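You operate a simulated robot arm through the tools that you are given. There is no shell and no other tool. Be economical: measure what you need, move in short steps, check, and stop when the job is done.

You are at the controls of a simulated robot arm. One attempt, no reset.

Task
Move the rolled towel to the hamper lid, then fold the pink towel in three and lay it there too.
Fine: narrow side first, wide side over it.

It is judged by the outcome, as a careful person would: the job done as asked, and still so three seconds after it is handed in. It fails if anything else is knocked over, pushed out of place, dropped, spilled or broken. Lids that push on must go on centred and level and be pressed home; caps that screw on are set level and turned clockwise until they are tight. Flat cloth is picked up by pressing the open fingertips on it (5 to 10 N) and closing them slowly along it; thin cloth reads only 2 to 8 mm in the jaws.

Robot
A 6-joint arm with a two-finger parallel gripper, fixed in place. Base frame: the origin is at the foot of the arm, x ahead of it, y to its left, z up. Lengths are in mm, angles in degrees, forces in N, time in s.
With the tool pointing down near the work surface it reaches from about 300 to 640 mm from the base axis. Its first joint turns from -166.0 to 166.0 degrees. Payload 3.91 kg.
The TCP is the grasp point between the finger pads, 30 mm short of the fingertips. In the tool frame z runs along the fingers and y along their closing line. Largest opening 110 mm; finger width 20, thickness 10; the body of the gripper, 48 by 112 mm, starts 55 mm behind the TCP.
Orientation is that of the tool frame in the base frame, as [roll, pitch, yaw] about the fixed x, y, z axes, in that order (R = Rz(yaw) Ry(pitch) Rx(roll)). With the fingers straight down and closing along the base's y, the tool's x points along the base's -x, its y along +y and its z along -z.

Tools
- The arm moves only by the tool servo_tool. Its argument "rows" is a list of rows, each a list of 3 entries, a list of its own where there are three numbers: the shift along the base's x, y, z in units of 500 mm (1.0 is 500 mm), then the turn, a rotation vector about the base's x, y, z in units of 45 degrees (1.0 is 45 degrees), then the finger opening in mm, from 0 to 110. In form: [[[tx, ty, tz], [wx, wy, wz], claw], ...]. A call has 1 to 8 rows; each row is the pose to reach, as a shift and turn from the pose commanded when the call began. A call with a number of a shift or a turn outside -1 to 1 is refused whole. Each row takes 0.2 s and may step no farther than 50 mm and 8.6 degrees from the row before; otherwise, or with a gripper value out of range, the whole call is refused. A pose out of reach is approached as far as the arm can. The call stops where the force on the tool passes 90 N (or 10 N more than at its start, if that is more) or the arm is blocked; 0.2 s more then pass. Each finger travels about 108 mm/s and halts on what it meets, pressing with about 39 N; the grip force reading is that of the motor and also rises with nothing between the fingers. The clock runs only during rows and for 0.2 s after the last one: add rows that repeat a pose to give the fingers time. It gives the time, the measured TCP pose, the force on the tool (base axes), the opening and the grip force at its end, in the units of the frame above (readings bear some noise), with the torque about the TCP (base axes, N m) and any sound that the robot's microphone picked up.
- Cameras (640 x 400 px; columns grow to the right, rows downward): "scene" is fixed at [221.1, -500.2, 1170.1]; the picture's right is [0.62, -0.78, 0.00], its down [0.44, 0.35, -0.83] and it looks along [0.65, 0.51, 0.56] (base axes); focal length 214 px, centre (320, 200). "wrist" rides on the gripper at [77, 7, -114] in the tool frame; the picture's right is [-0.09, 1.00, 0.00], its down [-0.80, -0.07, -0.59] and it looks along [-0.59, -0.05, 0.80] (tool axes); focal length 270 px, centre (320, 200). There is no depth. A picture from a camera that has moved, and an enlarged one, comes with that camera's place and axes in the base frame and with its lens.
- grab_frame(camera): a new picture of that camera. It takes no simulated time.
- slide_trunk(by): slides the trunk up (or, below 0, down) by that many mm; the arm rides with it, the base frame stays. It gives what a move gives, with no picture.
- zoom(camera, box): a new picture of the part [left, top, right, bottom] of that camera's present view, enlarged. It takes no simulated time.
- sign_off(): hands the job in; it is judged then, once.

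Work in short steps. Places have to be worked out from the pictures, the camera data and where the tool is seen: move nearer, look again, correct. Check each grasp and each placing, and mend what went wrong. You have 120 turns and 68 pictures in all, those below and enlarged ones among them. Open the gripper and draw the arm clear of the work before you hand the job in, unless the task says otherwise; then end with one line.

The tools are called after "Request:" as a command line: name --argument value ..., lists and objects as JSON in quotes. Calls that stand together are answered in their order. servo_tool: Moves the arm, as the interface text tells. Its arguments: {"type":"object","properties":{"rows":{"type":"array","items":{"type":"array"}}},"required":["rows"]} The other tools are called the same way: slide_trunk (by) slides the trunk up or down; grab_frame (camera) takes a picture; zoom (camera, box) takes an enlarged picture of a part of a camera's view; sign_off () hands the job in.

At the start:

```text
time: 0.0
eef_pos: [182.7, -439.9, 906.4]
orientation: [-180.0, 0.0, 179.9]
ft_force: [0.5, 0.3, 0.4]
moment: [0.02, -0.02, -0.01]
grip_width: 110.1
finger_force: 0.0
trunk travel left (down, up): [-275.0, 265.0]
```

scene: 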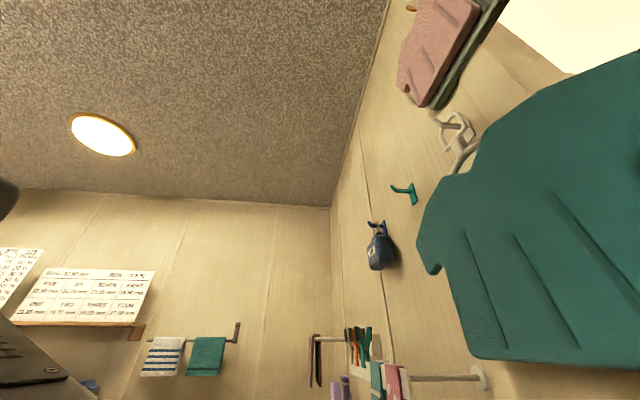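
wrist: 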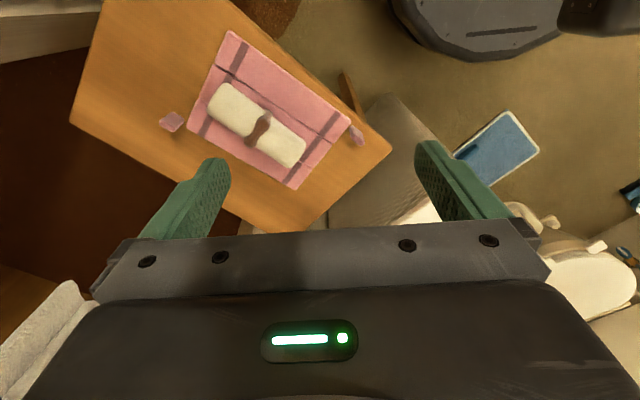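

The wrist view shows a pink towel with a rolled cream towel on a wooden table. I'll enlarge it to identify the parts and look for the hamper.

Request:
zoom --camera "wrist" --box '[60, 0, 400, 212]'

Request:
zoom --camera "wrist" --box '[380, 0, 640, 340]'

```text
1.88 times, centred on (230, 106) of wrist
camera zoom: at [107.7, -432.7, 1020.7], right [0.09, 1.0, 0.0], down [0.8, -0.07, 0.59], along [0.59, -0.05, -0.8], focal length 509 px, centre (489, 377)
```

zoom: 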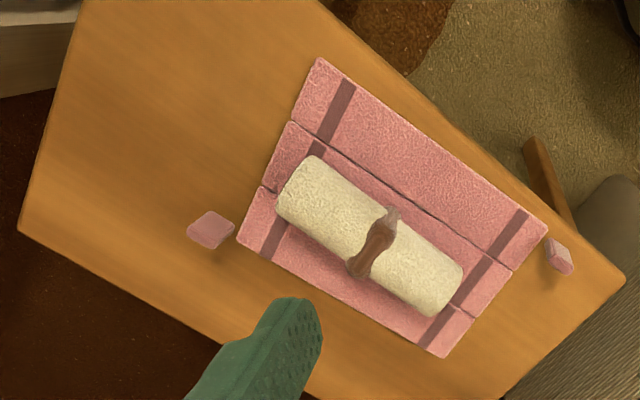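

```text
1.18 times, centred on (510, 170) of wrist
camera zoom: at [107.7, -432.7, 1020.7], right [0.09, 1.0, 0.0], down [0.8, -0.07, 0.59], along [0.59, -0.05, -0.8], focal length 318 px, centre (96, 235)
```

zoom: 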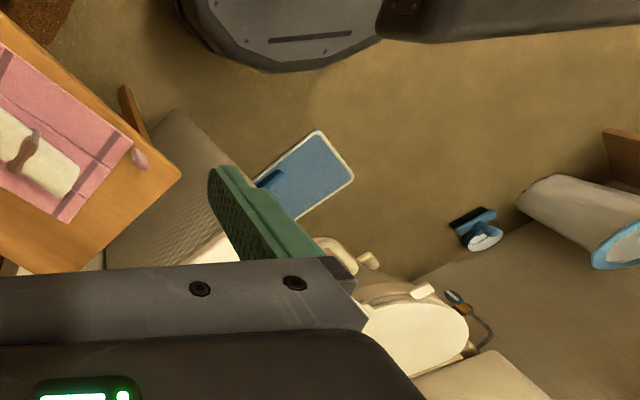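

The table height is uncertain, so I'll descend 150 mm without turning and use the parallax.

Request:
servo_tool --rows '[[[0, 0, -0.1], [0, 0, 0], 110], [[0, 0, -0.2], [0, 0, 0], 110], [[0, 0, -0.3], [0, 0, 0], 110]]'

Request:
grab_frame --camera "wrist"

```text
time: 0.8
eef_pos: [185.4, -436.8, 755.9]
orientation: [180.0, 0.0, 180.0]
ft_force: [0.0, -1.1, 0.1]
moment: [0.03, -0.01, 0.01]
grip_width: 109.9
finger_force: 0.1
trunk travel left (down, up): [-275.0, 265.0]
```

```text
63 pictures are left
camera wrist: at [108.4, -431.8, 870.7], right [0.09, 1.0, 0.0], down [0.8, -0.07, 0.59], along [0.59, -0.05, -0.8], focal length 270 px, centre (320, 200)
```

wrist: 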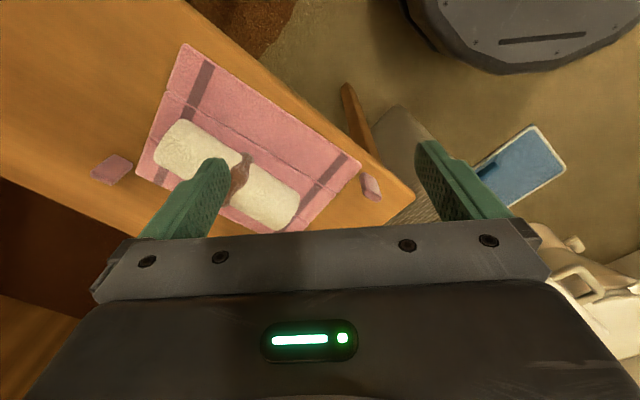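

By parallax the table top is at z≈600, with the towel around (190,-470). Next I'll shift toward +x/+y to look at the grey woven thing, possibly the hamper.

Request:
servo_tool --rows '[[[0.05, 0.06, 0.04], [0, 0, 0], 110], [[0.1, 0.12, 0.08], [0, 0, 0], 110], [[0.15, 0.18, 0.12], [0, 0, 0], 110], [[0.2, 0.24, 0.16], [0, 0, 0], 110], [[0.23, 0.28, 0.2], [0, 0, 0], 110]]'

Request:
grab_frame --camera "wrist"

```text
time: 2.0
eef_pos: [299.3, -299.1, 856.5]
orientation: [180.0, 0.1, 179.9]
ft_force: [-0.2, -0.4, -0.2]
moment: [0.01, -0.02, 0.01]
grip_width: 110.0
finger_force: 0.1
trunk travel left (down, up): [-275.0, 265.0]
```

```text
62 pictures are left
camera wrist: at [223.1, -293.1, 971.4], right [0.09, 1.0, 0.0], down [0.8, -0.07, 0.59], along [0.59, -0.05, -0.8], focal length 270 px, centre (320, 200)
```

wrist: 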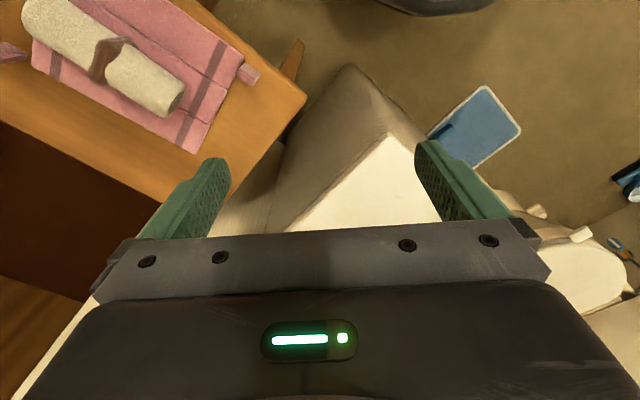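

A hamper with woven sides and a cream top is ahead, mostly hidden by the gripper. I'll move further +x to see it.

Request:
servo_tool --rows '[[[0.08, 0.0, 0.03], [0, 0, 0], 110], [[0.16, 0.0, 0.06], [0, 0, 0], 110], [[0.24, 0.0, 0.08], [0, 0, 0], 110], [[0.3, 0.0, 0.1], [0, 0, 0], 110]]'

Request:
grab_frame --camera "wrist"

```text
time: 3.0
eef_pos: [450.2, -297.9, 907.5]
orientation: [-180.0, 0.1, -179.9]
ft_force: [0.7, 0.0, 0.1]
moment: [-0.01, -0.02, 0.01]
grip_width: 110.1
finger_force: 0.0
trunk travel left (down, up): [-275.0, 265.0]
```

```text
61 pictures are left
camera wrist: at [373.9, -291.6, 1021.4], right [0.09, 1.0, 0.0], down [0.8, -0.07, 0.59], along [0.59, -0.05, -0.8], focal length 270 px, centre (320, 200)
```

wrist: 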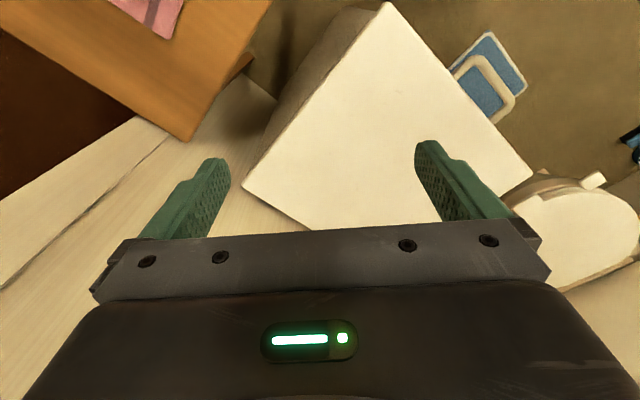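

The hamper lid is at z≈611, with its near corner at (384,-206) and the lid extending about 350–385 mm outwards. The towel's long edge runs along e1≈(.66,.75) and its panels stack along e2≈(.76,-.65). I'll yaw the tool by -130° in stages so the fingers close along e2 and the camera looks from the robot side.

Request:
servo_tool --rows '[[[-0.02, -0.02, 0], [0, 0, -0.14], 110], [[-0.04, -0.04, 0], [0, 0, -0.28], 110], [[-0.06, -0.06, 0], [0, 0, -0.42], 110], [[-0.08, -0.08, 0], [0, 0, -0.56], 110], [[-0.1, -0.1, 0], [0, 0, -0.7], 110], [[-0.12, -0.12, 0], [0, 0, -0.84], 110], [[-0.14, -0.14, 0], [0, 0, -0.98], 110]]'

Request:
servo_tool --rows '[[[-0.01, -0.01, 0], [0, 0, -0.14], 110], [[-0.02, -0.02, 0], [0, 0, -0.28], 110], [[-0.03, -0.03, 0], [0, 0, -0.42], 110], [[-0.04, -0.04, 0], [0, 0, -0.56], 110], [[-0.04, -0.06, 0], [0, 0, -0.7], 110], [[-0.04, -0.08, 0], [0, 0, -0.84], 110], [[-0.04, -0.1, 0], [0, 0, -0.98], 110]]'

Request:
servo_tool --rows '[[[0, 0, 0], [0, 0, -0.14], 110], [[0, 0, -0.03], [0, 0, -0.28], 110], [[0, 0, -0.06], [0, 0, -0.42], 110], [[0, 0, -0.09], [0, 0, -0.56], 110], [[0, 0, -0.12], [0, 0, -0.7], 110], [[0, 0, -0.15], [0, 0, -0.84], 110], [[0, 0, -0.16], [0, 0, -0.93], 110]]'

Request:
grab_frame --camera "wrist"

```text
time: 4.6
eef_pos: [379.8, -369.6, 907.8]
orientation: [179.9, 0.0, 135.8]
ft_force: [-1.0, 0.6, -0.3]
moment: [0.01, 0.01, 0.0]
grip_width: 109.8
finger_force: 0.2
trunk travel left (down, up): [-275.0, 265.0]
```

```text
time: 6.2
eef_pos: [357.3, -418.2, 906.4]
orientation: [-179.9, 0.1, 91.7]
ft_force: [-0.1, -0.1, 0.2]
moment: [-0.03, 0.01, -0.01]
grip_width: 110.2
finger_force: 0.1
trunk travel left (down, up): [-275.0, 265.0]
```

```text
time: 7.8
eef_pos: [358.6, -418.1, 825.0]
orientation: [179.9, 0.0, 49.7]
ft_force: [0.6, 0.2, -0.5]
moment: [0.04, 0.01, 0.0]
grip_width: 109.9
finger_force: 0.0
trunk travel left (down, up): [-275.0, 265.0]
```

```text
60 pictures are left
camera wrist: at [414.4, -365.2, 939.7], right [0.7, -0.71, 0.0], down [-0.57, -0.57, 0.59], along [-0.42, -0.42, -0.8], focal length 270 px, centre (320, 200)
```

wrist: 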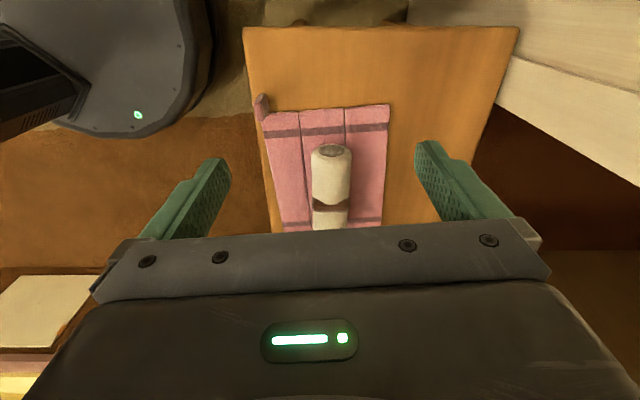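

The view is now aligned with the towel. I'll enlarge it to read the panel widths and the tabs.

Request:
zoom --camera "wrist" --box '[230, 70, 430, 240]'

```text
2.35 times, centred on (330, 155) of wrist
camera zoom: at [414.4, -365.2, 939.7], right [0.7, -0.71, 0.0], down [-0.57, -0.57, 0.59], along [-0.42, -0.42, -0.8], focal length 636 px, centre (296, 306)
```

zoom: 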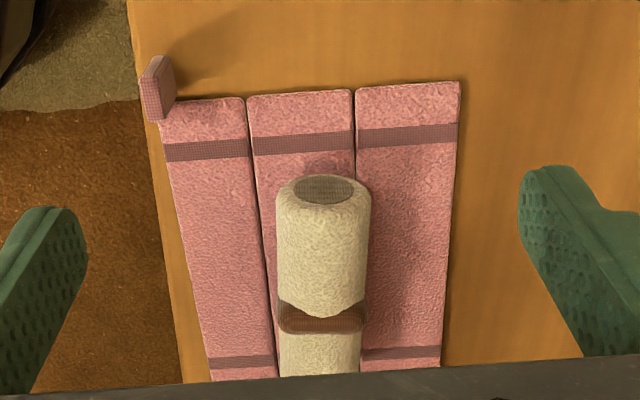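

Narrow panel appears to be the left one (~43 mm) and the wide one on the right (~57 mm). Cross-checking the two views puts the towel top near z≈580 and the roll centre near (257,-534). I'll move above the roll at a safe height and look.

Request:
servo_tool --rows '[[[-0.05, -0.058, -0.02], [0, 0, 0], 110], [[-0.1, -0.116, -0.06], [0, 0, 0], 110], [[-0.15, -0.174, -0.1], [0, 0, 0], 110], [[-0.203, -0.232, -0.15], [0, 0, 0], 110], [[-0.203, -0.232, -0.19], [0, 0, 0], 110]]'

Request:
grab_frame --camera "wrist"

```text
time: 9.0
eef_pos: [259.0, -536.9, 732.9]
orientation: [-179.9, 0.0, 49.9]
ft_force: [-0.2, 1.0, -0.3]
moment: [-0.04, 0.0, -0.02]
grip_width: 109.9
finger_force: 0.0
trunk travel left (down, up): [-275.0, 265.0]
```

```text
58 pictures are left
camera wrist: at [314.3, -482.8, 846.0], right [0.71, -0.71, 0.0], down [-0.57, -0.57, 0.59], along [-0.42, -0.42, -0.8], focal length 270 px, centre (320, 200)
```

wrist: 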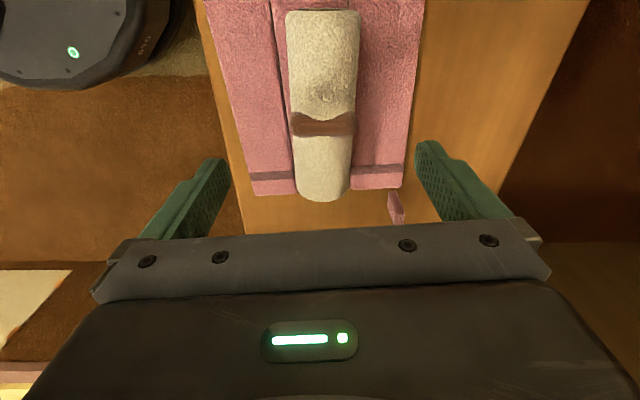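

The roll is centred under the tool laterally, with its middle near (254,-546). I'll descend with small corrections, watching the force.

Request:
servo_tool --rows '[[[-0.004, -0.01, -0.05], [0, 0, 0], 110], [[-0.008, -0.016, -0.1], [0, 0, 0], 110], [[-0.008, -0.016, -0.14], [0, 0, 0], 110], [[-0.008, -0.016, -0.18], [0, 0, 0], 110]]'

Request:
grab_frame --camera "wrist"

```text
time: 10.0
eef_pos: [254.5, -543.5, 640.8]
orientation: [179.8, 0.0, 49.9]
ft_force: [0.0, 0.5, 0.7]
moment: [0.03, -0.02, -0.01]
grip_width: 109.9
finger_force: 0.1
trunk travel left (down, up): [-275.0, 265.0]
```

```text
57 pictures are left
camera wrist: at [310.8, -488.0, 756.0], right [0.71, -0.71, 0.0], down [-0.57, -0.57, 0.59], along [-0.42, -0.42, -0.8], focal length 270 px, centre (320, 200)
```

wrist: 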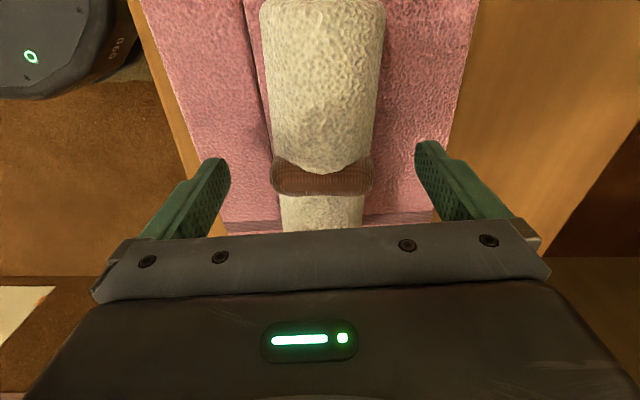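

Band top is near z≈639, so the roll axis is near 617 and the towel surface near 595. I'll lower 8 mm and close slowly.

Request:
servo_tool --rows '[[[0, 0, -0.016], [0, 0, 0], 110], [[0, 0, -0.016], [0, 0, 0], 80], [[0, 0, -0.016], [0, 0, 0], 60], [[0, 0, -0.016], [0, 0, 0], 50], [[0, 0, -0.016], [0, 0, 0], 42], [[0, 0, -0.016], [0, 0, 0], 36], [[0, 0, -0.016], [0, 0, 0], 36]]'

```text
time: 11.6
eef_pos: [254.9, -542.7, 632.7]
orientation: [-179.9, 0.1, 50.0]
ft_force: [0.3, 1.0, -0.2]
moment: [0.02, -0.01, 0.03]
grip_width: 55.3
finger_force: 38.9
trunk travel left (down, up): [-275.0, 265.0]
```

Gripped at 55 mm, so the roll is thicker than I judged and its axis is near z≈611. I'll re-grip 8 mm lower for a firmer hold.

Request:
servo_tool --rows '[[[0, 0, 0], [0, 0, 0], 75], [[0, 0, -0.008], [0, 0, 0], 75], [[0, 0, -0.016], [0, 0, 0], 75], [[0, 0, -0.016], [0, 0, 0], 60], [[0, 0, -0.016], [0, 0, 0], 50], [[0, 0, -0.016], [0, 0, 0], 45], [[0, 0, -0.016], [0, 0, 0], 45]]'

Request:
servo_tool --rows '[[[0, 0, 0.02], [0, 0, 0], 45], [[0, 0, 0.06], [0, 0, 0], 45], [[0, 0, 0.12], [0, 0, 0], 45], [[0, 0, 0.2], [0, 0, 0], 45], [[0, 0, 0.28], [0, 0, 0], 45]]'

Request:
grab_frame --camera "wrist"

```text
time: 13.2
eef_pos: [254.3, -543.3, 624.9]
orientation: [-179.9, 0.0, 49.8]
ft_force: [-1.0, 0.7, 2.1]
moment: [0.0, 0.06, -0.21]
grip_width: 55.0
finger_force: 39.0
trunk travel left (down, up): [-275.0, 265.0]
```

```text
time: 14.4
eef_pos: [251.9, -544.2, 765.6]
orientation: [-179.9, 0.1, 49.8]
ft_force: [-0.9, -1.0, -1.3]
moment: [0.0, 0.0, 0.0]
grip_width: 54.9
finger_force: 39.3
trunk travel left (down, up): [-275.0, 265.0]
```

```text
56 pictures are left
camera wrist: at [307.6, -489.1, 879.6], right [0.71, -0.71, 0.0], down [-0.57, -0.57, 0.59], along [-0.42, -0.42, -0.8], focal length 270 px, centre (320, 200)
```

wrist: 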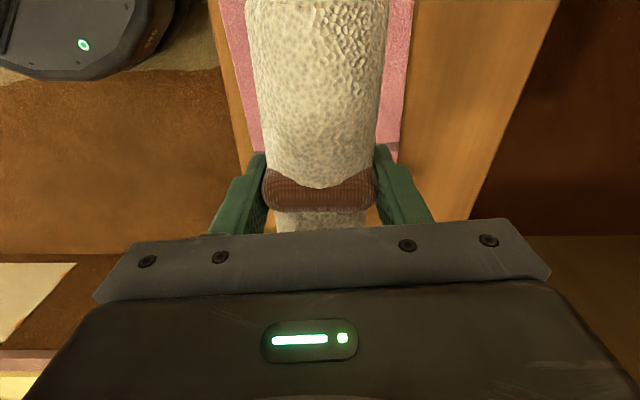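

The roll is held securely. I'll carry it at this height toward the hamper's near corner area, to (475,-170).

Request:
servo_tool --rows '[[[0.05, 0.08, 0], [0, 0, 0], 45], [[0.1, 0.16, 0], [0, 0, 0], 45], [[0.15, 0.24, 0], [0, 0, 0], 45], [[0.2, 0.32, 0], [0, 0, 0], 45], [[0.24, 0.4, 0], [0, 0, 0], 45]]'

Request:
servo_tool --rows '[[[0.05, 0.08, 0], [0, 0, 0], 45], [[0.1, 0.16, 0], [0, 0, 0], 45], [[0.15, 0.24, 0], [0, 0, 0], 45], [[0.19, 0.3, 0], [0, 0, 0], 45], [[0.206, 0.348, 0], [0, 0, 0], 45]]'

Request:
grab_frame --camera "wrist"

```text
time: 15.6
eef_pos: [373.9, -342.3, 767.9]
orientation: [-180.0, 0.1, 49.9]
ft_force: [0.0, 0.9, -0.9]
moment: [0.0, 0.03, -0.01]
grip_width: 54.6
finger_force: 39.1
trunk travel left (down, up): [-275.0, 265.0]
```

```text
time: 16.8
eef_pos: [477.2, -168.8, 765.6]
orientation: [-180.0, 0.1, 50.0]
ft_force: [0.6, -1.5, -1.7]
moment: [-0.02, -0.01, -0.01]
grip_width: 54.5
finger_force: 39.2
trunk travel left (down, up): [-275.0, 265.0]
```

```text
55 pictures are left
camera wrist: at [532.5, -113.9, 879.8], right [0.71, -0.71, 0.0], down [-0.57, -0.57, 0.59], along [-0.42, -0.42, -0.8], focal length 270 px, centre (320, 200)
```

wrist: 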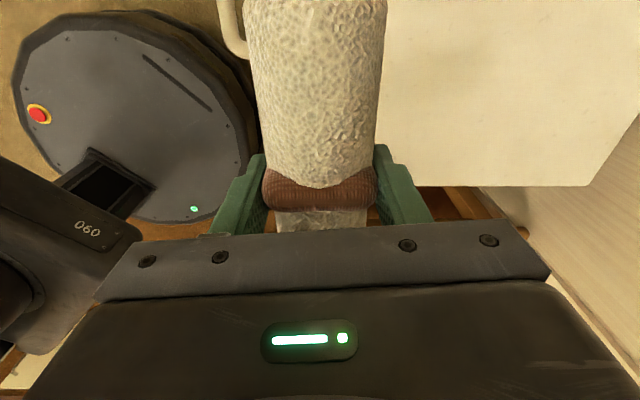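

Lid near edge and corner agree with my estimate. I'll shift slightly further onto the lid (u≈122, v≈60), then look before lowering.

Request:
servo_tool --rows '[[[0.032, 0.004, 0], [0, 0, 0], 45], [[0.064, 0.008, -0.04], [0, 0, 0], 45], [[0.064, 0.008, -0.09], [0, 0, 0], 45]]'

Request:
grab_frame --camera "wrist"

```text
time: 17.6
eef_pos: [508.1, -162.5, 720.8]
orientation: [-179.9, 0.0, 50.0]
ft_force: [0.7, -0.2, -0.8]
moment: [-0.02, 0.02, 0.0]
grip_width: 54.8
finger_force: 39.1
trunk travel left (down, up): [-275.0, 265.0]
```

```text
54 pictures are left
camera wrist: at [564.4, -109.2, 836.0], right [0.71, -0.71, 0.0], down [-0.57, -0.57, 0.59], along [-0.42, -0.42, -0.8], focal length 270 px, centre (320, 200)
```

wrist: 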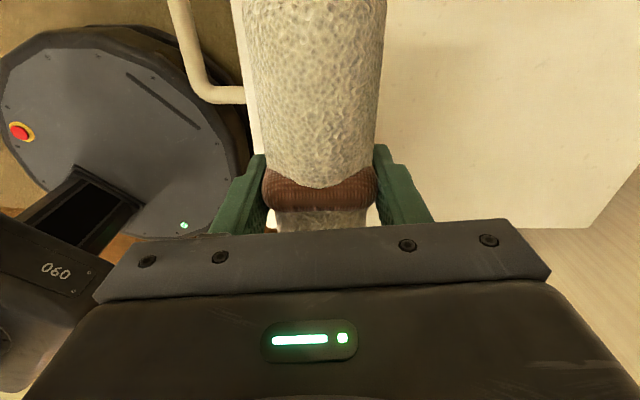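

The lid's left edge is visible and the roll lies fully over the lid. I'll lower in stages, watching for contact.

Request:
servo_tool --rows '[[[0, 0, -0.04], [0, 0, 0], 45], [[0, 0, -0.08], [0, 0, 0], 45], [[0, 0, -0.1], [0, 0, 0], 45], [[0, 0, -0.12], [0, 0, 0], 45]]'

Request:
servo_tool --rows '[[[0, 0, -0.008], [0, 0, 0], 45], [[0, 0, -0.016], [0, 0, 0], 45]]'

Request:
grab_frame --camera "wrist"

```text
time: 18.6
eef_pos: [507.4, -164.1, 661.2]
orientation: [180.0, 0.1, 49.9]
ft_force: [-1.1, 0.3, -1.3]
moment: [0.01, -0.02, 0.0]
grip_width: 54.4
finger_force: 39.0
trunk travel left (down, up): [-275.0, 265.0]
```

```text
time: 19.2
eef_pos: [508.4, -164.5, 656.7]
orientation: [179.7, 0.0, 50.1]
ft_force: [-1.0, 4.2, 37.3]
moment: [-0.18, 1.07, -0.58]
grip_width: 54.4
finger_force: 38.8
trunk travel left (down, up): [-275.0, 265.0]
```

```text
53 pictures are left
camera wrist: at [563.0, -109.9, 770.9], right [0.71, -0.71, 0.01], down [-0.57, -0.57, 0.59], along [-0.42, -0.42, -0.81], focal length 270 px, centre (320, 200)
```

wrist: 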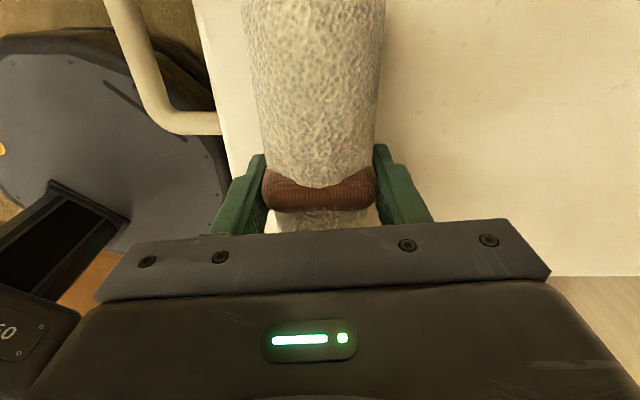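

Contact: 37 N upward, so the roll is on the lid. I'll back off 3 mm to unload and open slowly.

Request:
servo_tool --rows '[[[0, 0, 0.007], [0, 0, 0], 45], [[0, 0, 0.007], [0, 0, 0], 45]]'

Request:
servo_tool --rows '[[[0, 0, 0], [0, 0, 0], 52], [[0, 0, 0], [0, 0, 0], 60], [[0, 0, 0], [0, 0, 0], 75], [[0, 0, 0], [0, 0, 0], 90]]'

Request:
servo_tool --rows '[[[0, 0, 0.05], [0, 0, 0], 90], [[0, 0, 0.12], [0, 0, 0], 90], [[0, 0, 0.2], [0, 0, 0], 90], [[0, 0, 0.28], [0, 0, 0], 90]]'

Request:
grab_frame --camera "wrist"

```text
time: 19.8
eef_pos: [508.1, -164.2, 656.1]
orientation: [179.9, 0.0, 49.9]
ft_force: [-1.1, -1.7, 20.4]
moment: [0.12, -0.32, -0.42]
grip_width: 54.2
finger_force: 39.0
trunk travel left (down, up): [-275.0, 265.0]
```

```text
time: 20.8
eef_pos: [508.7, -165.0, 656.1]
orientation: [179.9, 0.0, 49.9]
ft_force: [0.1, -0.3, -0.3]
moment: [-0.01, 0.0, 0.0]
grip_width: 90.2
finger_force: 0.0
trunk travel left (down, up): [-275.0, 265.0]
```

```text
time: 21.8
eef_pos: [507.3, -163.1, 796.9]
orientation: [-179.9, 0.0, 50.0]
ft_force: [1.0, 0.3, -0.5]
moment: [0.0, 0.04, 0.01]
grip_width: 89.9
finger_force: 0.0
trunk travel left (down, up): [-275.0, 265.0]
```

```text
52 pictures are left
camera wrist: at [563.1, -109.7, 911.3], right [0.71, -0.71, 0.0], down [-0.57, -0.57, 0.6], along [-0.42, -0.42, -0.8], focal length 270 px, centre (320, 200)
```

wrist: 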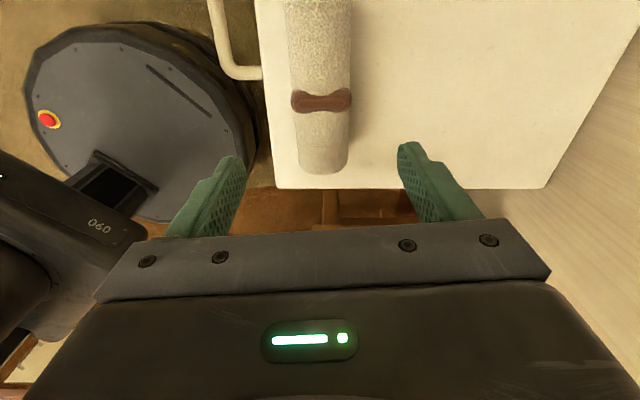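

The roll rests fully on the lid and isn't moving. I'll go back to look at the towel without it.

Request:
servo_tool --rows '[[[-0.05, -0.08, 0], [0, 0, 0], 90], [[-0.1, -0.16, 0], [0, 0, 0], 90], [[-0.15, -0.24, 0], [0, 0, 0], 90], [[-0.2, -0.32, 0], [0, 0, 0], 90], [[-0.24, -0.4, 0], [0, 0, 0], 90], [[-0.29, -0.48, 0], [0, 0, 0], 90], [[-0.33, -0.56, 0], [0, 0, 0], 90]]'

Request:
grab_frame --camera "wrist"

```text
time: 23.4
eef_pos: [342.4, -445.5, 796.0]
orientation: [-179.9, 0.0, 49.9]
ft_force: [-0.2, 0.3, -0.8]
moment: [0.0, 0.0, 0.0]
grip_width: 90.0
finger_force: 0.1
trunk travel left (down, up): [-275.0, 265.0]
```

```text
51 pictures are left
camera wrist: at [398.8, -392.0, 910.7], right [0.71, -0.71, 0.0], down [-0.57, -0.57, 0.59], along [-0.42, -0.42, -0.8], focal length 270 px, centre (320, 200)
```

wrist: 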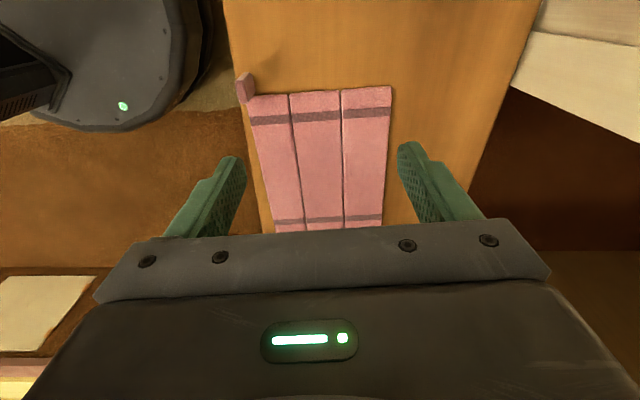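

Request:
zoom --camera "wrist" --box '[220, 60, 420, 235]'

```text
2.29 times, centred on (320, 148) of wrist
camera zoom: at [398.8, -392.0, 910.7], right [0.71, -0.71, 0.0], down [-0.57, -0.57, 0.59], along [-0.42, -0.42, -0.8], focal length 618 px, centre (320, 320)
```

zoom: 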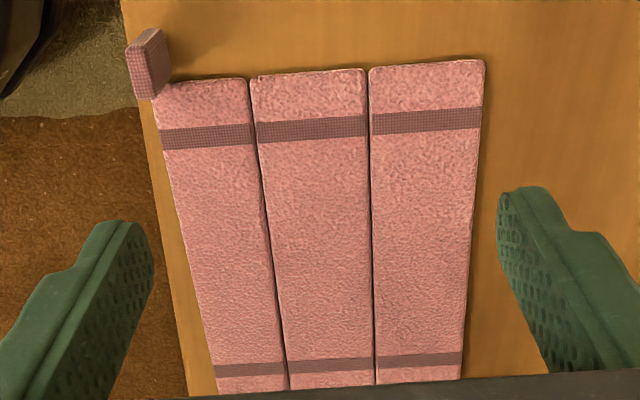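

Left panel is the narrow one (≈0.8 of the others), and the right one is wide. Each side panel has an upturned tab at its outer corner. I'll look closer at the narrow panel's tab.

Request:
servo_tool --rows '[[[-0.06, 0.04, -0.04], [0, 0, 0], 90], [[-0.1, 0.08, -0.1], [0, 0, 0], 90], [[-0.134, 0.11, -0.15], [0, 0, 0], 90]]'

Request:
grab_frame --camera "wrist"

```text
time: 24.2
eef_pos: [276.6, -388.0, 721.0]
orientation: [180.0, 0.0, 49.9]
ft_force: [0.6, -0.3, 0.5]
moment: [-0.02, 0.03, -0.02]
grip_width: 90.1
finger_force: 0.0
trunk travel left (down, up): [-275.0, 265.0]
```

```text
49 pictures are left
camera wrist: at [332.2, -334.4, 835.8], right [0.71, -0.71, 0.0], down [-0.57, -0.57, 0.59], along [-0.42, -0.42, -0.8], focal length 270 px, centre (320, 200)
```

wrist: 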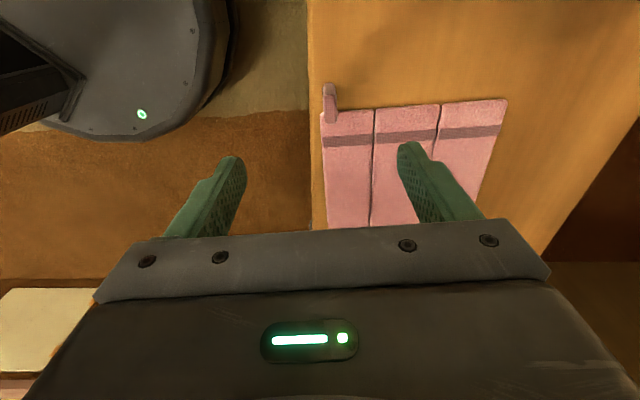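

Request:
zoom --camera "wrist" --box '[290, 60, 450, 160]'

```text
4.00 times, centred on (370, 110) of wrist
camera zoom: at [332.2, -334.4, 835.8], right [0.71, -0.71, 0.0], down [-0.57, -0.57, 0.59], along [-0.42, -0.42, -0.8], focal length 1081 px, centre (120, 560)
```

zoom: 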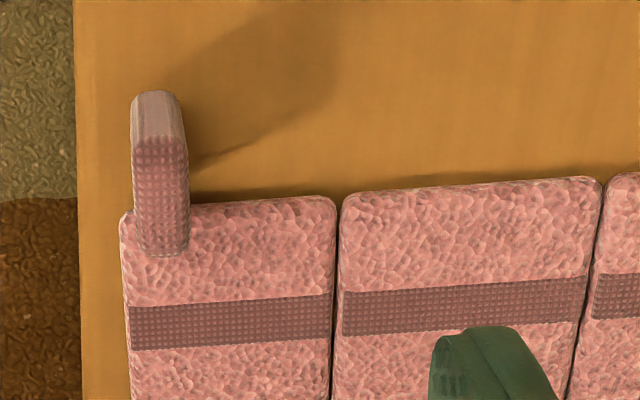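

The tab looks like a small upright lip about 12 mm wide along e2, ~25 mm along e1 and up to 40 mm tall, at the narrow panel's corner. I'll get a lower, closer view to be sure before gripping.

Request:
servo_tool --rows '[[[0.04, 0.05, -0.02], [0, 0, 0], 90], [[0.08, 0.095, -0.07], [0, 0, 0], 90], [[0.08, 0.095, -0.12], [0, 0, 0], 90]]'

Request:
zoom --camera "wrist" --box '[220, 80, 460, 240]'

```text
time: 25.0
eef_pos: [317.4, -340.3, 660.7]
orientation: [-179.9, 0.0, 50.0]
ft_force: [-0.2, 0.5, 0.0]
moment: [-0.02, 0.02, 0.01]
grip_width: 90.0
finger_force: 0.1
trunk travel left (down, up): [-275.0, 265.0]
```

```text
2.50 times, centred on (340, 160) of wrist
camera zoom: at [373.2, -286.0, 774.8], right [0.71, -0.71, 0.0], down [-0.57, -0.57, 0.59], along [-0.42, -0.42, -0.8], focal length 676 px, centre (270, 300)
```

zoom: 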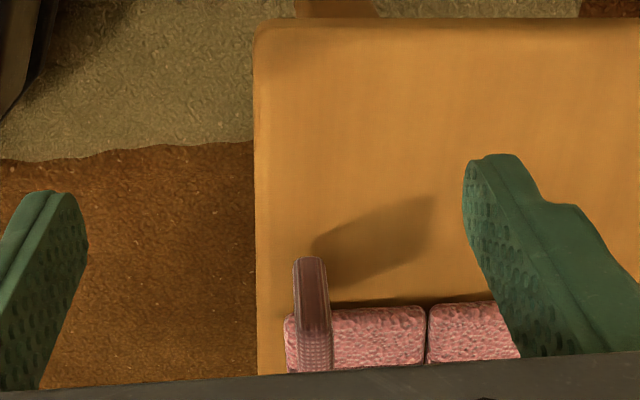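

The lip is an upright plate: centre ≈(289,-390), ~21 mm along e1, ~12 mm along e2, z 585–624, just off the end of the narrow panel. If the fingers close along e1, the lip can pivot freely while the panel turns about its crease. I'll yaw +90° while rising.

Request:
servo_tool --rows '[[[0, 0, 0.03], [0, 0, 0.14], 90], [[0, 0, 0.06], [0, 0, 0.28], 90], [[0, 0, 0.09], [0, 0, 0.42], 90], [[0, 0, 0.1], [0, 0, 0.58], 90], [[0, 0, 0.1], [0, 0, 0.72], 80], [[0, 0, 0.1], [0, 0, 0.86], 70], [[0, 0, 0.1], [0, 0, 1.0], 60]]'

Request:
servo_tool --rows '[[[-0.01, -0.02, 0], [0, 0, 0.14], 60], [[-0.02, -0.04, 0], [0, 0, 0.28], 60], [[-0.03, -0.06, 0], [0, 0, 0.42], 60], [[-0.04, -0.08, 0], [0, 0, 0.58], 60], [[-0.05, -0.1, 0], [0, 0, 0.72], 60], [[-0.056, -0.1, 0], [0, 0, 0.86], 60], [[-0.056, -0.1, 0], [0, 0, 1.0], 60]]'

Request:
grab_frame --camera "wrist"

```text
time: 26.6
eef_pos: [316.5, -343.0, 710.1]
orientation: [179.9, 0.0, 95.1]
ft_force: [-0.2, 0.7, -0.9]
moment: [-0.02, 0.01, 0.02]
grip_width: 59.8
finger_force: 0.0
trunk travel left (down, up): [-275.0, 265.0]
```

```text
time: 28.2
eef_pos: [287.4, -390.9, 711.3]
orientation: [180.0, 0.0, 140.1]
ft_force: [1.0, 0.4, 0.4]
moment: [-0.02, 0.01, 0.0]
grip_width: 60.0
finger_force: 0.1
trunk travel left (down, up): [-275.0, 265.0]
```

```text
46 pictures are left
camera wrist: at [234.5, -337.9, 825.5], right [0.71, 0.71, 0.0], down [0.57, -0.57, 0.59], along [0.42, -0.42, -0.8], focal length 270 px, centre (320, 200)
```

wrist: 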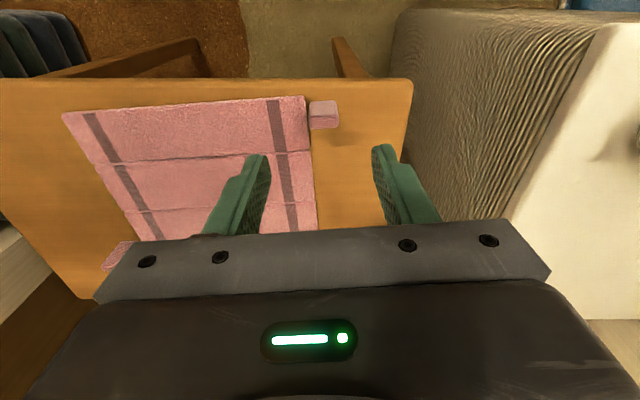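

The lip is right under the tool (top centre ≈(289,-388.6)). I'll descend with the fingers at 60 mm until the tips are at z≈602, then look.

Request:
servo_tool --rows '[[[0.003, 0.005, -0.06], [0, 0, 0], 60], [[0.003, 0.005, -0.12], [0, 0, 0], 60], [[0.003, 0.005, -0.158], [0, 0, 0], 60]]'

Request:
zoom --camera "wrist" --box '[160, 60, 480, 260]'

```text
time: 29.0
eef_pos: [290.2, -389.3, 631.5]
orientation: [-180.0, 0.0, 140.0]
ft_force: [-0.2, -0.3, -1.2]
moment: [-0.01, 0.01, -0.01]
grip_width: 59.8
finger_force: 0.1
trunk travel left (down, up): [-275.0, 265.0]
```

```text
2.00 times, centred on (320, 160) of wrist
camera zoom: at [235.8, -335.4, 746.0], right [0.71, 0.71, 0.0], down [0.57, -0.57, 0.59], along [0.42, -0.42, -0.8], focal length 541 px, centre (320, 280)
```

zoom: 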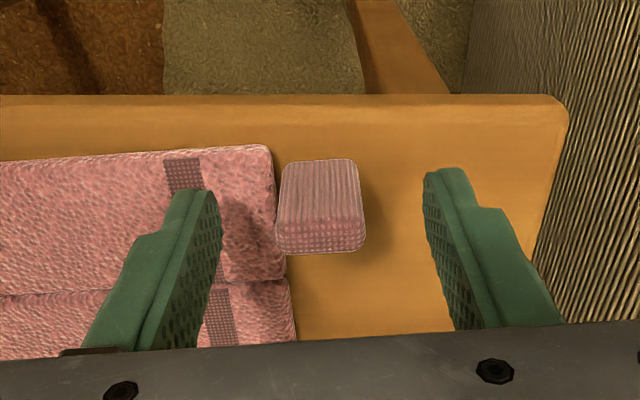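

The fingers straddle the lip and are well centred. I'll close slowly.

Request:
servo_tool --rows '[[[0, 0, 0], [0, 0, 0], 50], [[0, 0, 0], [0, 0, 0], 40], [[0, 0, 0], [0, 0, 0], 32], [[0, 0, 0], [0, 0, 0], 26], [[0, 0, 0], [0, 0, 0], 22], [[0, 0, 0], [0, 0, 0], 18], [[0, 0, 0], [0, 0, 0], 18]]'

```text
time: 30.6
eef_pos: [289.5, -389.9, 631.9]
orientation: [-179.9, 0.1, 139.9]
ft_force: [-0.4, 0.6, 0.2]
moment: [0.03, 0.06, -0.13]
grip_width: 22.9
finger_force: 39.1
trunk travel left (down, up): [-275.0, 265.0]
```

Gripped at 22.9 mm. I'll start the arc about crease 1 (radius ~42 mm) with the first 30° and check.

Request:
servo_tool --rows '[[[0.004, -0.003, 0.008], [0, 0, 0], 18], [[0.0104, -0.0088, 0.0164], [0, 0, 0], 18], [[0.017, -0.0145, 0.0235], [0, 0, 0], 18], [[0.0245, -0.0206, 0.0294], [0, 0, 0], 18]]'

Request:
grab_frame --camera "wrist"

```text
time: 31.6
eef_pos: [301.4, -399.0, 645.8]
orientation: [-179.9, 0.0, 139.9]
ft_force: [-0.3, 0.2, 0.2]
moment: [0.0, 0.06, -0.09]
grip_width: 23.3
finger_force: 39.2
trunk travel left (down, up): [-275.0, 265.0]
```

```text
44 pictures are left
camera wrist: at [247.7, -345.2, 761.0], right [0.71, 0.71, 0.0], down [0.57, -0.57, 0.59], along [0.42, -0.42, -0.8], focal length 270 px, centre (320, 200)
```

wrist: 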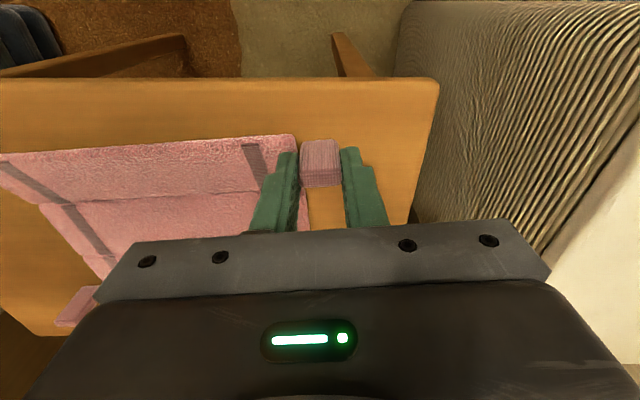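

The panel is lifting and turning with the lip, with low forces. Continuing to about 90°.

Request:
servo_tool --rows '[[[0.008, -0.0065, 0.0045], [0, 0, 0], 18], [[0.015, -0.0126, 0.008], [0, 0, 0], 18], [[0.023, -0.019, 0.01], [0, 0, 0], 18], [[0.0317, -0.0266, 0.0106], [0, 0, 0], 18], [[0.04, -0.0335, 0.01], [0, 0, 0], 18], [[0.0484, -0.0406, 0.0074], [0, 0, 0], 18], [[0.0637, -0.0535, -0.0014], [0, 0, 0], 18]]'

Request:
grab_frame --camera "wrist"

```text
time: 33.2
eef_pos: [335.4, -426.8, 645.8]
orientation: [-179.9, 0.0, 140.0]
ft_force: [0.4, -0.1, -0.1]
moment: [-0.01, 0.01, 0.0]
grip_width: 23.2
finger_force: 38.7
trunk travel left (down, up): [-275.0, 265.0]
```

```text
43 pictures are left
camera wrist: at [280.0, -372.4, 760.2], right [0.71, 0.71, 0.0], down [0.57, -0.57, 0.59], along [0.42, -0.42, -0.8], focal length 270 px, centre (320, 200)
```

wrist: 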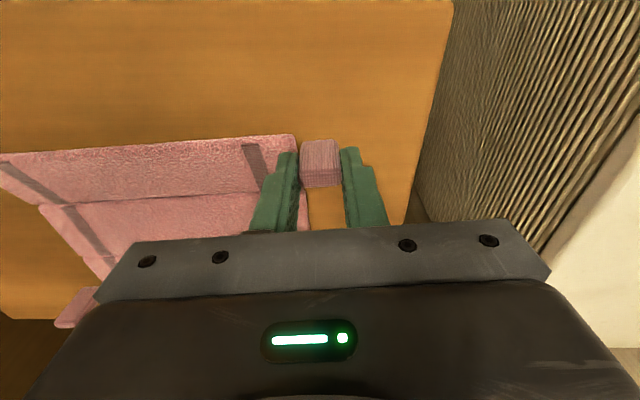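

The towel appears to have moved along with the gripper instead of folding. I'll enlarge to see its state.

Request:
zoom --camera "wrist" --box '[0, 100, 400, 340]'

```text
1.60 times, centred on (200, 220) of wrist
camera zoom: at [280.0, -372.4, 760.2], right [0.71, 0.71, 0.0], down [0.57, -0.57, 0.59], along [0.42, -0.42, -0.8], focal length 432 px, centre (512, 168)
```

zoom: 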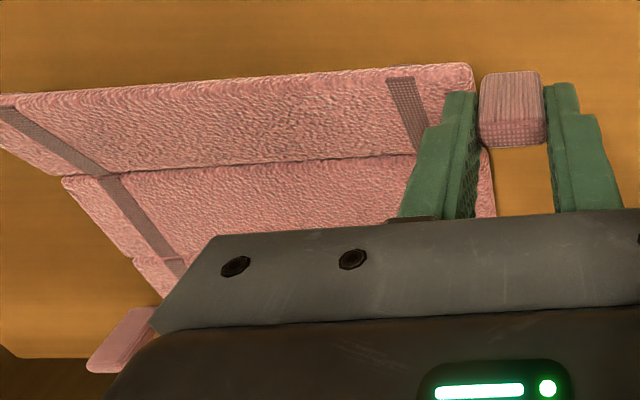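

The grip holds the panel rigidly, so the light towel simply slid. I'll slide it back, set it down, and re-grip the lip with the gripper pre-tilted outward. Then I can rotate the gripper together with the panel.

Request:
servo_tool --rows '[[[-0.02, 0.0168, 0], [0, 0, 0], 18], [[-0.04, 0.0336, 0], [0, 0, 0], 18], [[-0.06, 0.05, 0], [0, 0, 0], 18], [[-0.075, 0.063, -0.01], [0, 0, 0], 18], [[-0.08, 0.067, -0.028], [0, 0, 0], 18], [[-0.08, 0.067, -0.028], [0, 0, 0], 18]]'

Request:
servo_tool --rows '[[[0, 0, 0], [0, 0, 0], 26], [[0, 0, 0], [0, 0, 0], 34], [[0, 0, 0], [0, 0, 0], 45], [[0, 0, 0.05], [0, 0, 0], 45], [[0, 0, 0.14], [0, 0, 0], 45]]'

Request:
grab_frame --camera "wrist"

```text
time: 34.6
eef_pos: [294.2, -393.3, 632.1]
orientation: [-180.0, 0.0, 139.8]
ft_force: [1.3, 0.0, -1.1]
moment: [-0.01, 0.0, 0.0]
grip_width: 23.0
finger_force: 39.2
trunk travel left (down, up): [-275.0, 265.0]
```

```text
time: 35.8
eef_pos: [294.7, -393.7, 704.4]
orientation: [180.0, 0.0, 139.8]
ft_force: [0.8, -0.1, -1.1]
moment: [0.03, 0.03, -0.04]
grip_width: 45.1
finger_force: 0.1
trunk travel left (down, up): [-275.0, 265.0]
```

```text
41 pictures are left
camera wrist: at [241.5, -339.9, 818.2], right [0.71, 0.71, 0.0], down [0.57, -0.57, 0.59], along [0.42, -0.42, -0.8], focal length 270 px, centre (320, 200)
```

wrist: 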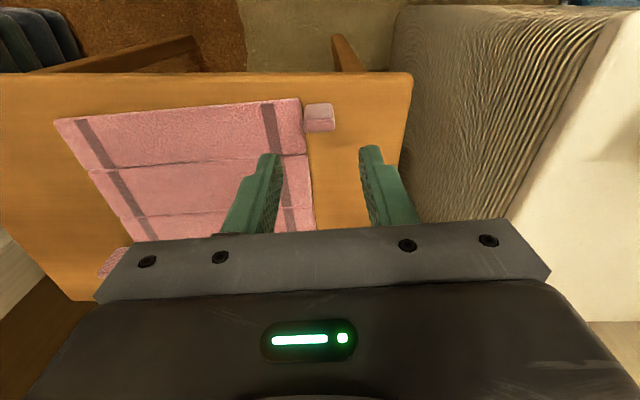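

The towel is flat and back in place, with the lip centre ≈(292,-391). I'll tilt the gripper 60° outward (fingers pointing toward +e2 and down) above it.

Request:
servo_tool --rows '[[[-0.005, 0.005, 0], [-0.1, -0.12, 0], 50], [[-0.01, 0.01, 0], [-0.2, -0.24, 0], 50], [[-0.015, 0.015, 0], [-0.3, -0.36, 0], 50], [[-0.02, 0.02, 0], [-0.4, -0.48, 0], 50], [[-0.03, 0.025, 0], [-0.5, -0.6, 0], 50], [[-0.04, 0.03, 0], [-0.6, -0.715, 0], 50], [[-0.06, 0.05, 0], [-0.7, -0.834, 0], 50], [[-0.08, 0.067, 0], [-0.8, -0.953, 0], 50]]'

Request:
grab_frame --camera "wrist"

```text
time: 37.6
eef_pos: [253.1, -361.3, 704.1]
orientation: [-180.0, 56.1, 139.8]
ft_force: [0.3, 0.1, -0.3]
moment: [-0.02, 0.0, -0.02]
grip_width: 50.3
finger_force: 0.1
trunk travel left (down, up): [-275.0, 265.0]
```

```text
40 pictures are left
camera wrist: at [152.8, -267.2, 703.1], right [0.68, 0.73, 0.07], down [-0.08, -0.02, 1.0], along [0.73, -0.68, 0.04], focal length 270 px, centre (320, 200)
```

wrist: 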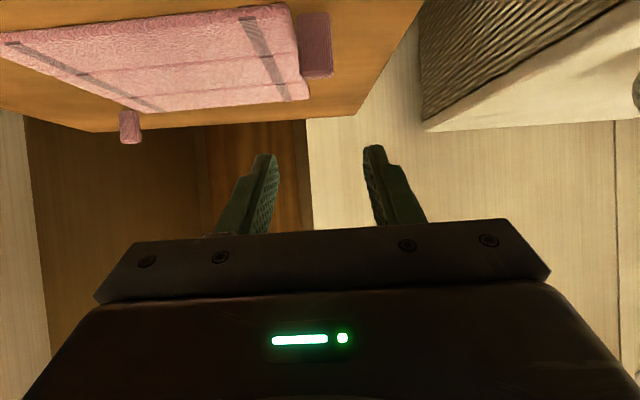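

At 56° tilt the lip top sits at z≈626 and column ≈318 as expected. I'll come down onto it in the tilted pose.

Request:
servo_tool --rows '[[[0.01, -0.008, -0.05], [0, 0, 0], 50], [[0.03, -0.022, -0.1], [0, 0, 0], 50], [[0.045, -0.034, -0.14], [0, 0, 0], 50], [[0.0516, -0.038, -0.16], [0, 0, 0], 50]]'

Request:
grab_frame --camera "wrist"

```text
time: 38.6
eef_pos: [278.6, -396.2, 634.7]
orientation: [179.0, 55.7, 139.3]
ft_force: [0.7, 0.0, -0.3]
moment: [0.02, 0.0, -0.01]
grip_width: 49.9
finger_force: 0.1
out of reach, approached as far as the arm can: row 2, 3, 4
trunk travel left (down, up): [-275.0, 265.0]
```

```text
39 pictures are left
camera wrist: at [178.2, -302.7, 636.4], right [0.68, 0.73, 0.08], down [-0.08, -0.04, 1.0], along [0.73, -0.68, 0.04], focal length 270 px, centre (320, 200)
```

wrist: 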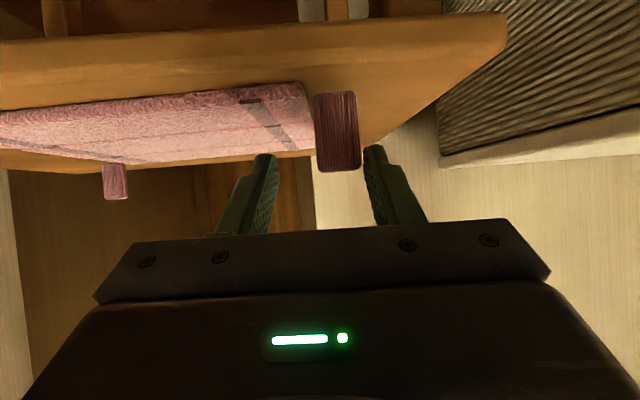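

The arm can't reach this low with 56° tilt so near the base. I'll reduce the tilt to ~40° while rising slightly, then re-approach.

Request:
servo_tool --rows '[[[-0.01, 0.02, 0.05], [0.08, 0.095, 0], 50], [[-0.01, 0.03, 0.06], [0.16, 0.19, 0], 50], [[-0.01, 0.03, 0.06], [0.229, 0.273, 0], 50]]'

```text
time: 39.4
eef_pos: [274.9, -381.0, 665.4]
orientation: [180.0, 40.0, 140.0]
ft_force: [0.1, -0.1, 0.6]
moment: [0.02, 0.0, -0.01]
grip_width: 49.9
finger_force: 0.1
trunk travel left (down, up): [-275.0, 265.0]
```

Now at exactly 40°. I'll lower onto the lip.

Request:
servo_tool --rows '[[[0.007, -0.002, -0.035], [0, 0, 0], 50], [[0.0136, -0.0034, -0.075], [0, 0, 0], 50]]'

Request:
grab_frame --camera "wrist"

```text
time: 40.0
eef_pos: [281.3, -382.8, 625.7]
orientation: [-180.0, 40.1, 140.0]
ft_force: [0.0, -0.3, -0.6]
moment: [0.0, 0.0, 0.03]
grip_width: 50.1
finger_force: 0.1
trunk travel left (down, up): [-275.0, 265.0]
```

```text
38 pictures are left
camera wrist: at [185.5, -293.0, 664.7], right [0.69, 0.72, 0.06], down [0.13, -0.2, 0.97], along [0.71, -0.66, -0.24], focal length 270 px, centre (320, 200)
```

wrist: 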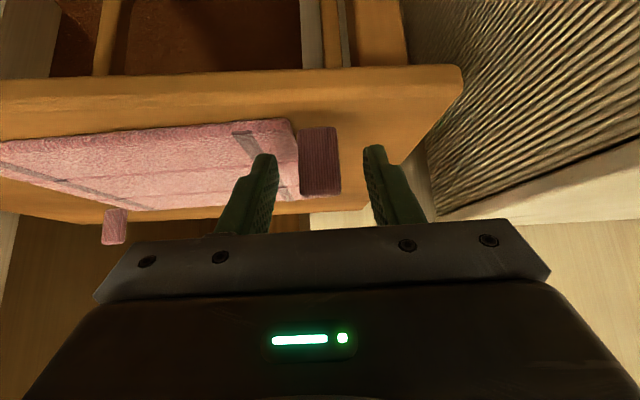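

The lip is between the fingers. Closing on it.

Request:
servo_tool --rows '[[[0, 0, 0], [0, 0, 0], 42], [[0, 0, 0], [0, 0, 0], 35], [[0, 0, 0], [0, 0, 0], 28], [[0, 0, 0], [0, 0, 0], 23], [[0, 0, 0], [0, 0, 0], 18], [[0, 0, 0], [0, 0, 0], 18]]'

```text
time: 41.4
eef_pos: [283.2, -382.9, 626.8]
orientation: [179.9, 39.9, 139.9]
ft_force: [-0.1, -0.8, -1.1]
moment: [-0.05, -0.01, -0.06]
grip_width: 22.8
finger_force: 39.2
trunk travel left (down, up): [-275.0, 265.0]
```

Gripped at 22.8 mm. Now I'll rotate gripper and panel together about crease 1, first 40°.

Request:
servo_tool --rows '[[[0.0086, -0.0072, 0.0122], [0.114, 0.136, 0], 18], [[0.0182, -0.0153, 0.0228], [0.229, 0.272, 0], 18], [[0.0291, -0.0244, 0.0316], [0.343, 0.409, 0], 18], [[0.0408, -0.0342, 0.0382], [0.457, 0.545, 0], 18], [[0.053, -0.0445, 0.0428], [0.572, 0.681, 0], 18]]'

Request:
grab_frame --camera "wrist"

```text
time: 42.6
eef_pos: [308.6, -404.5, 647.0]
orientation: [-179.9, -0.2, 140.0]
ft_force: [1.0, -0.6, -1.1]
moment: [0.13, -0.15, 0.0]
grip_width: 23.0
finger_force: 38.8
out of reach, approached as far as the arm can: row 2, 3
trunk travel left (down, up): [-275.0, 265.0]
```

```text
37 pictures are left
camera wrist: at [255.4, -351.4, 761.2], right [0.71, 0.71, 0.0], down [0.57, -0.57, 0.59], along [0.42, -0.42, -0.81], focal length 270 px, centre (320, 200)
```

wrist: 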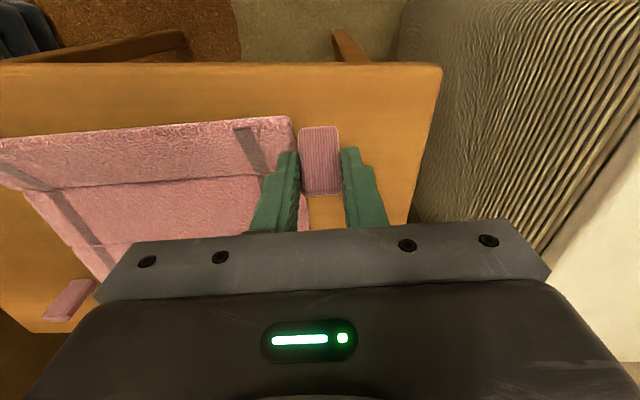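

The panel turned ~40° with the gripper. Continuing toward ~88°.

Request:
servo_tool --rows '[[[0.0126, -0.0105, 0.0022], [0.114, 0.136, 0], 18], [[0.0251, -0.0211, 0.002], [0.229, 0.272, 0], 18], [[0.0377, -0.0316, -0.0004], [0.343, 0.409, 0], 18], [[0.05, -0.0419, -0.005], [0.457, 0.545, 0], 18], [[0.0614, -0.0516, -0.0118], [0.572, 0.681, 0], 18], [[0.0723, -0.0607, -0.0206], [0.686, 0.817, 0], 18]]'

Request:
grab_frame --camera "wrist"

```text
time: 44.0
eef_pos: [344.2, -433.8, 640.6]
orientation: [-179.9, -48.3, 139.9]
ft_force: [3.4, 7.9, 40.0]
moment: [0.6, 0.78, -0.25]
grip_width: 22.8
finger_force: 39.0
trunk travel left (down, up): [-275.0, 265.0]
```

```text
36 pictures are left
camera wrist: at [375.5, -450.4, 774.5], right [0.68, 0.73, -0.07], down [0.7, -0.68, -0.2], along [-0.19, 0.09, -0.98], focal length 270 px, centre (320, 200)
```

wrist: 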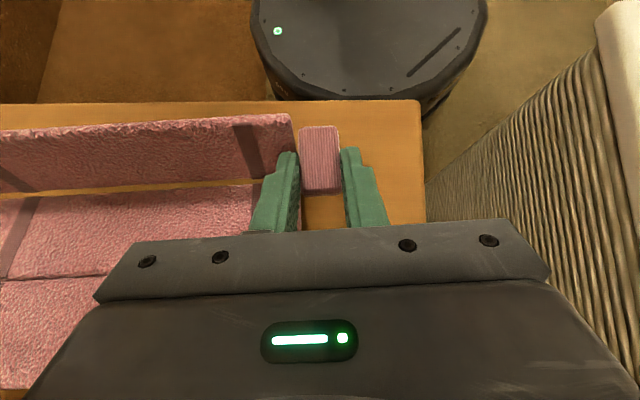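

The panel is nearly vertical, but it's pressing down with 40 N. I'll rise 5 mm and continue to ~112°.

Request:
servo_tool --rows '[[[0, 0, 0.01], [0, 0, 0], 18], [[0.0097, -0.0081, -0.0008], [0.114, 0.136, 0], 18], [[0.018, -0.0152, -0.0132], [0.229, 0.272, 0], 18], [[0.0251, -0.0211, -0.024], [0.343, 0.409, 0], 18]]'

Request:
grab_frame --camera "wrist"

```text
time: 45.1
eef_pos: [308.1, -398.6, 618.1]
orientation: [-178.4, -69.7, 139.0]
ft_force: [10.7, -3.5, 36.0]
moment: [-1.86, -2.16, 0.51]
grip_width: 23.2
finger_force: 39.0
out of reach, approached as far as the arm can: row 3, 4
trunk travel left (down, up): [-275.0, 265.0]
stopped in row 4: the force on the tool passed its limit (the readings are from after the stop); the commanded pose is now the measured one
```

```text
35 pictures are left
camera wrist: at [376.3, -444.2, 729.4], right [0.66, 0.75, -0.09], down [0.6, -0.59, -0.54], along [-0.46, 0.3, -0.83], focal length 270 px, centre (320, 200)
```

wrist: 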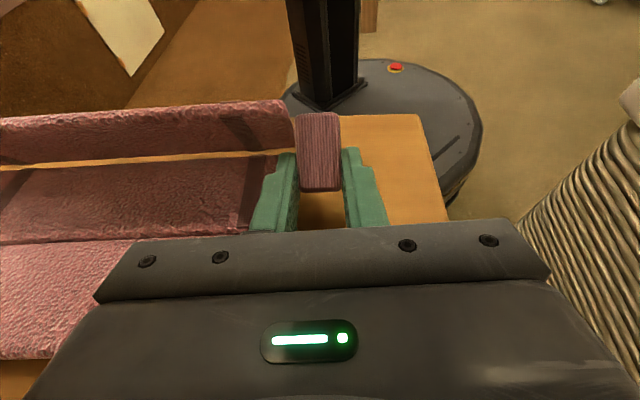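

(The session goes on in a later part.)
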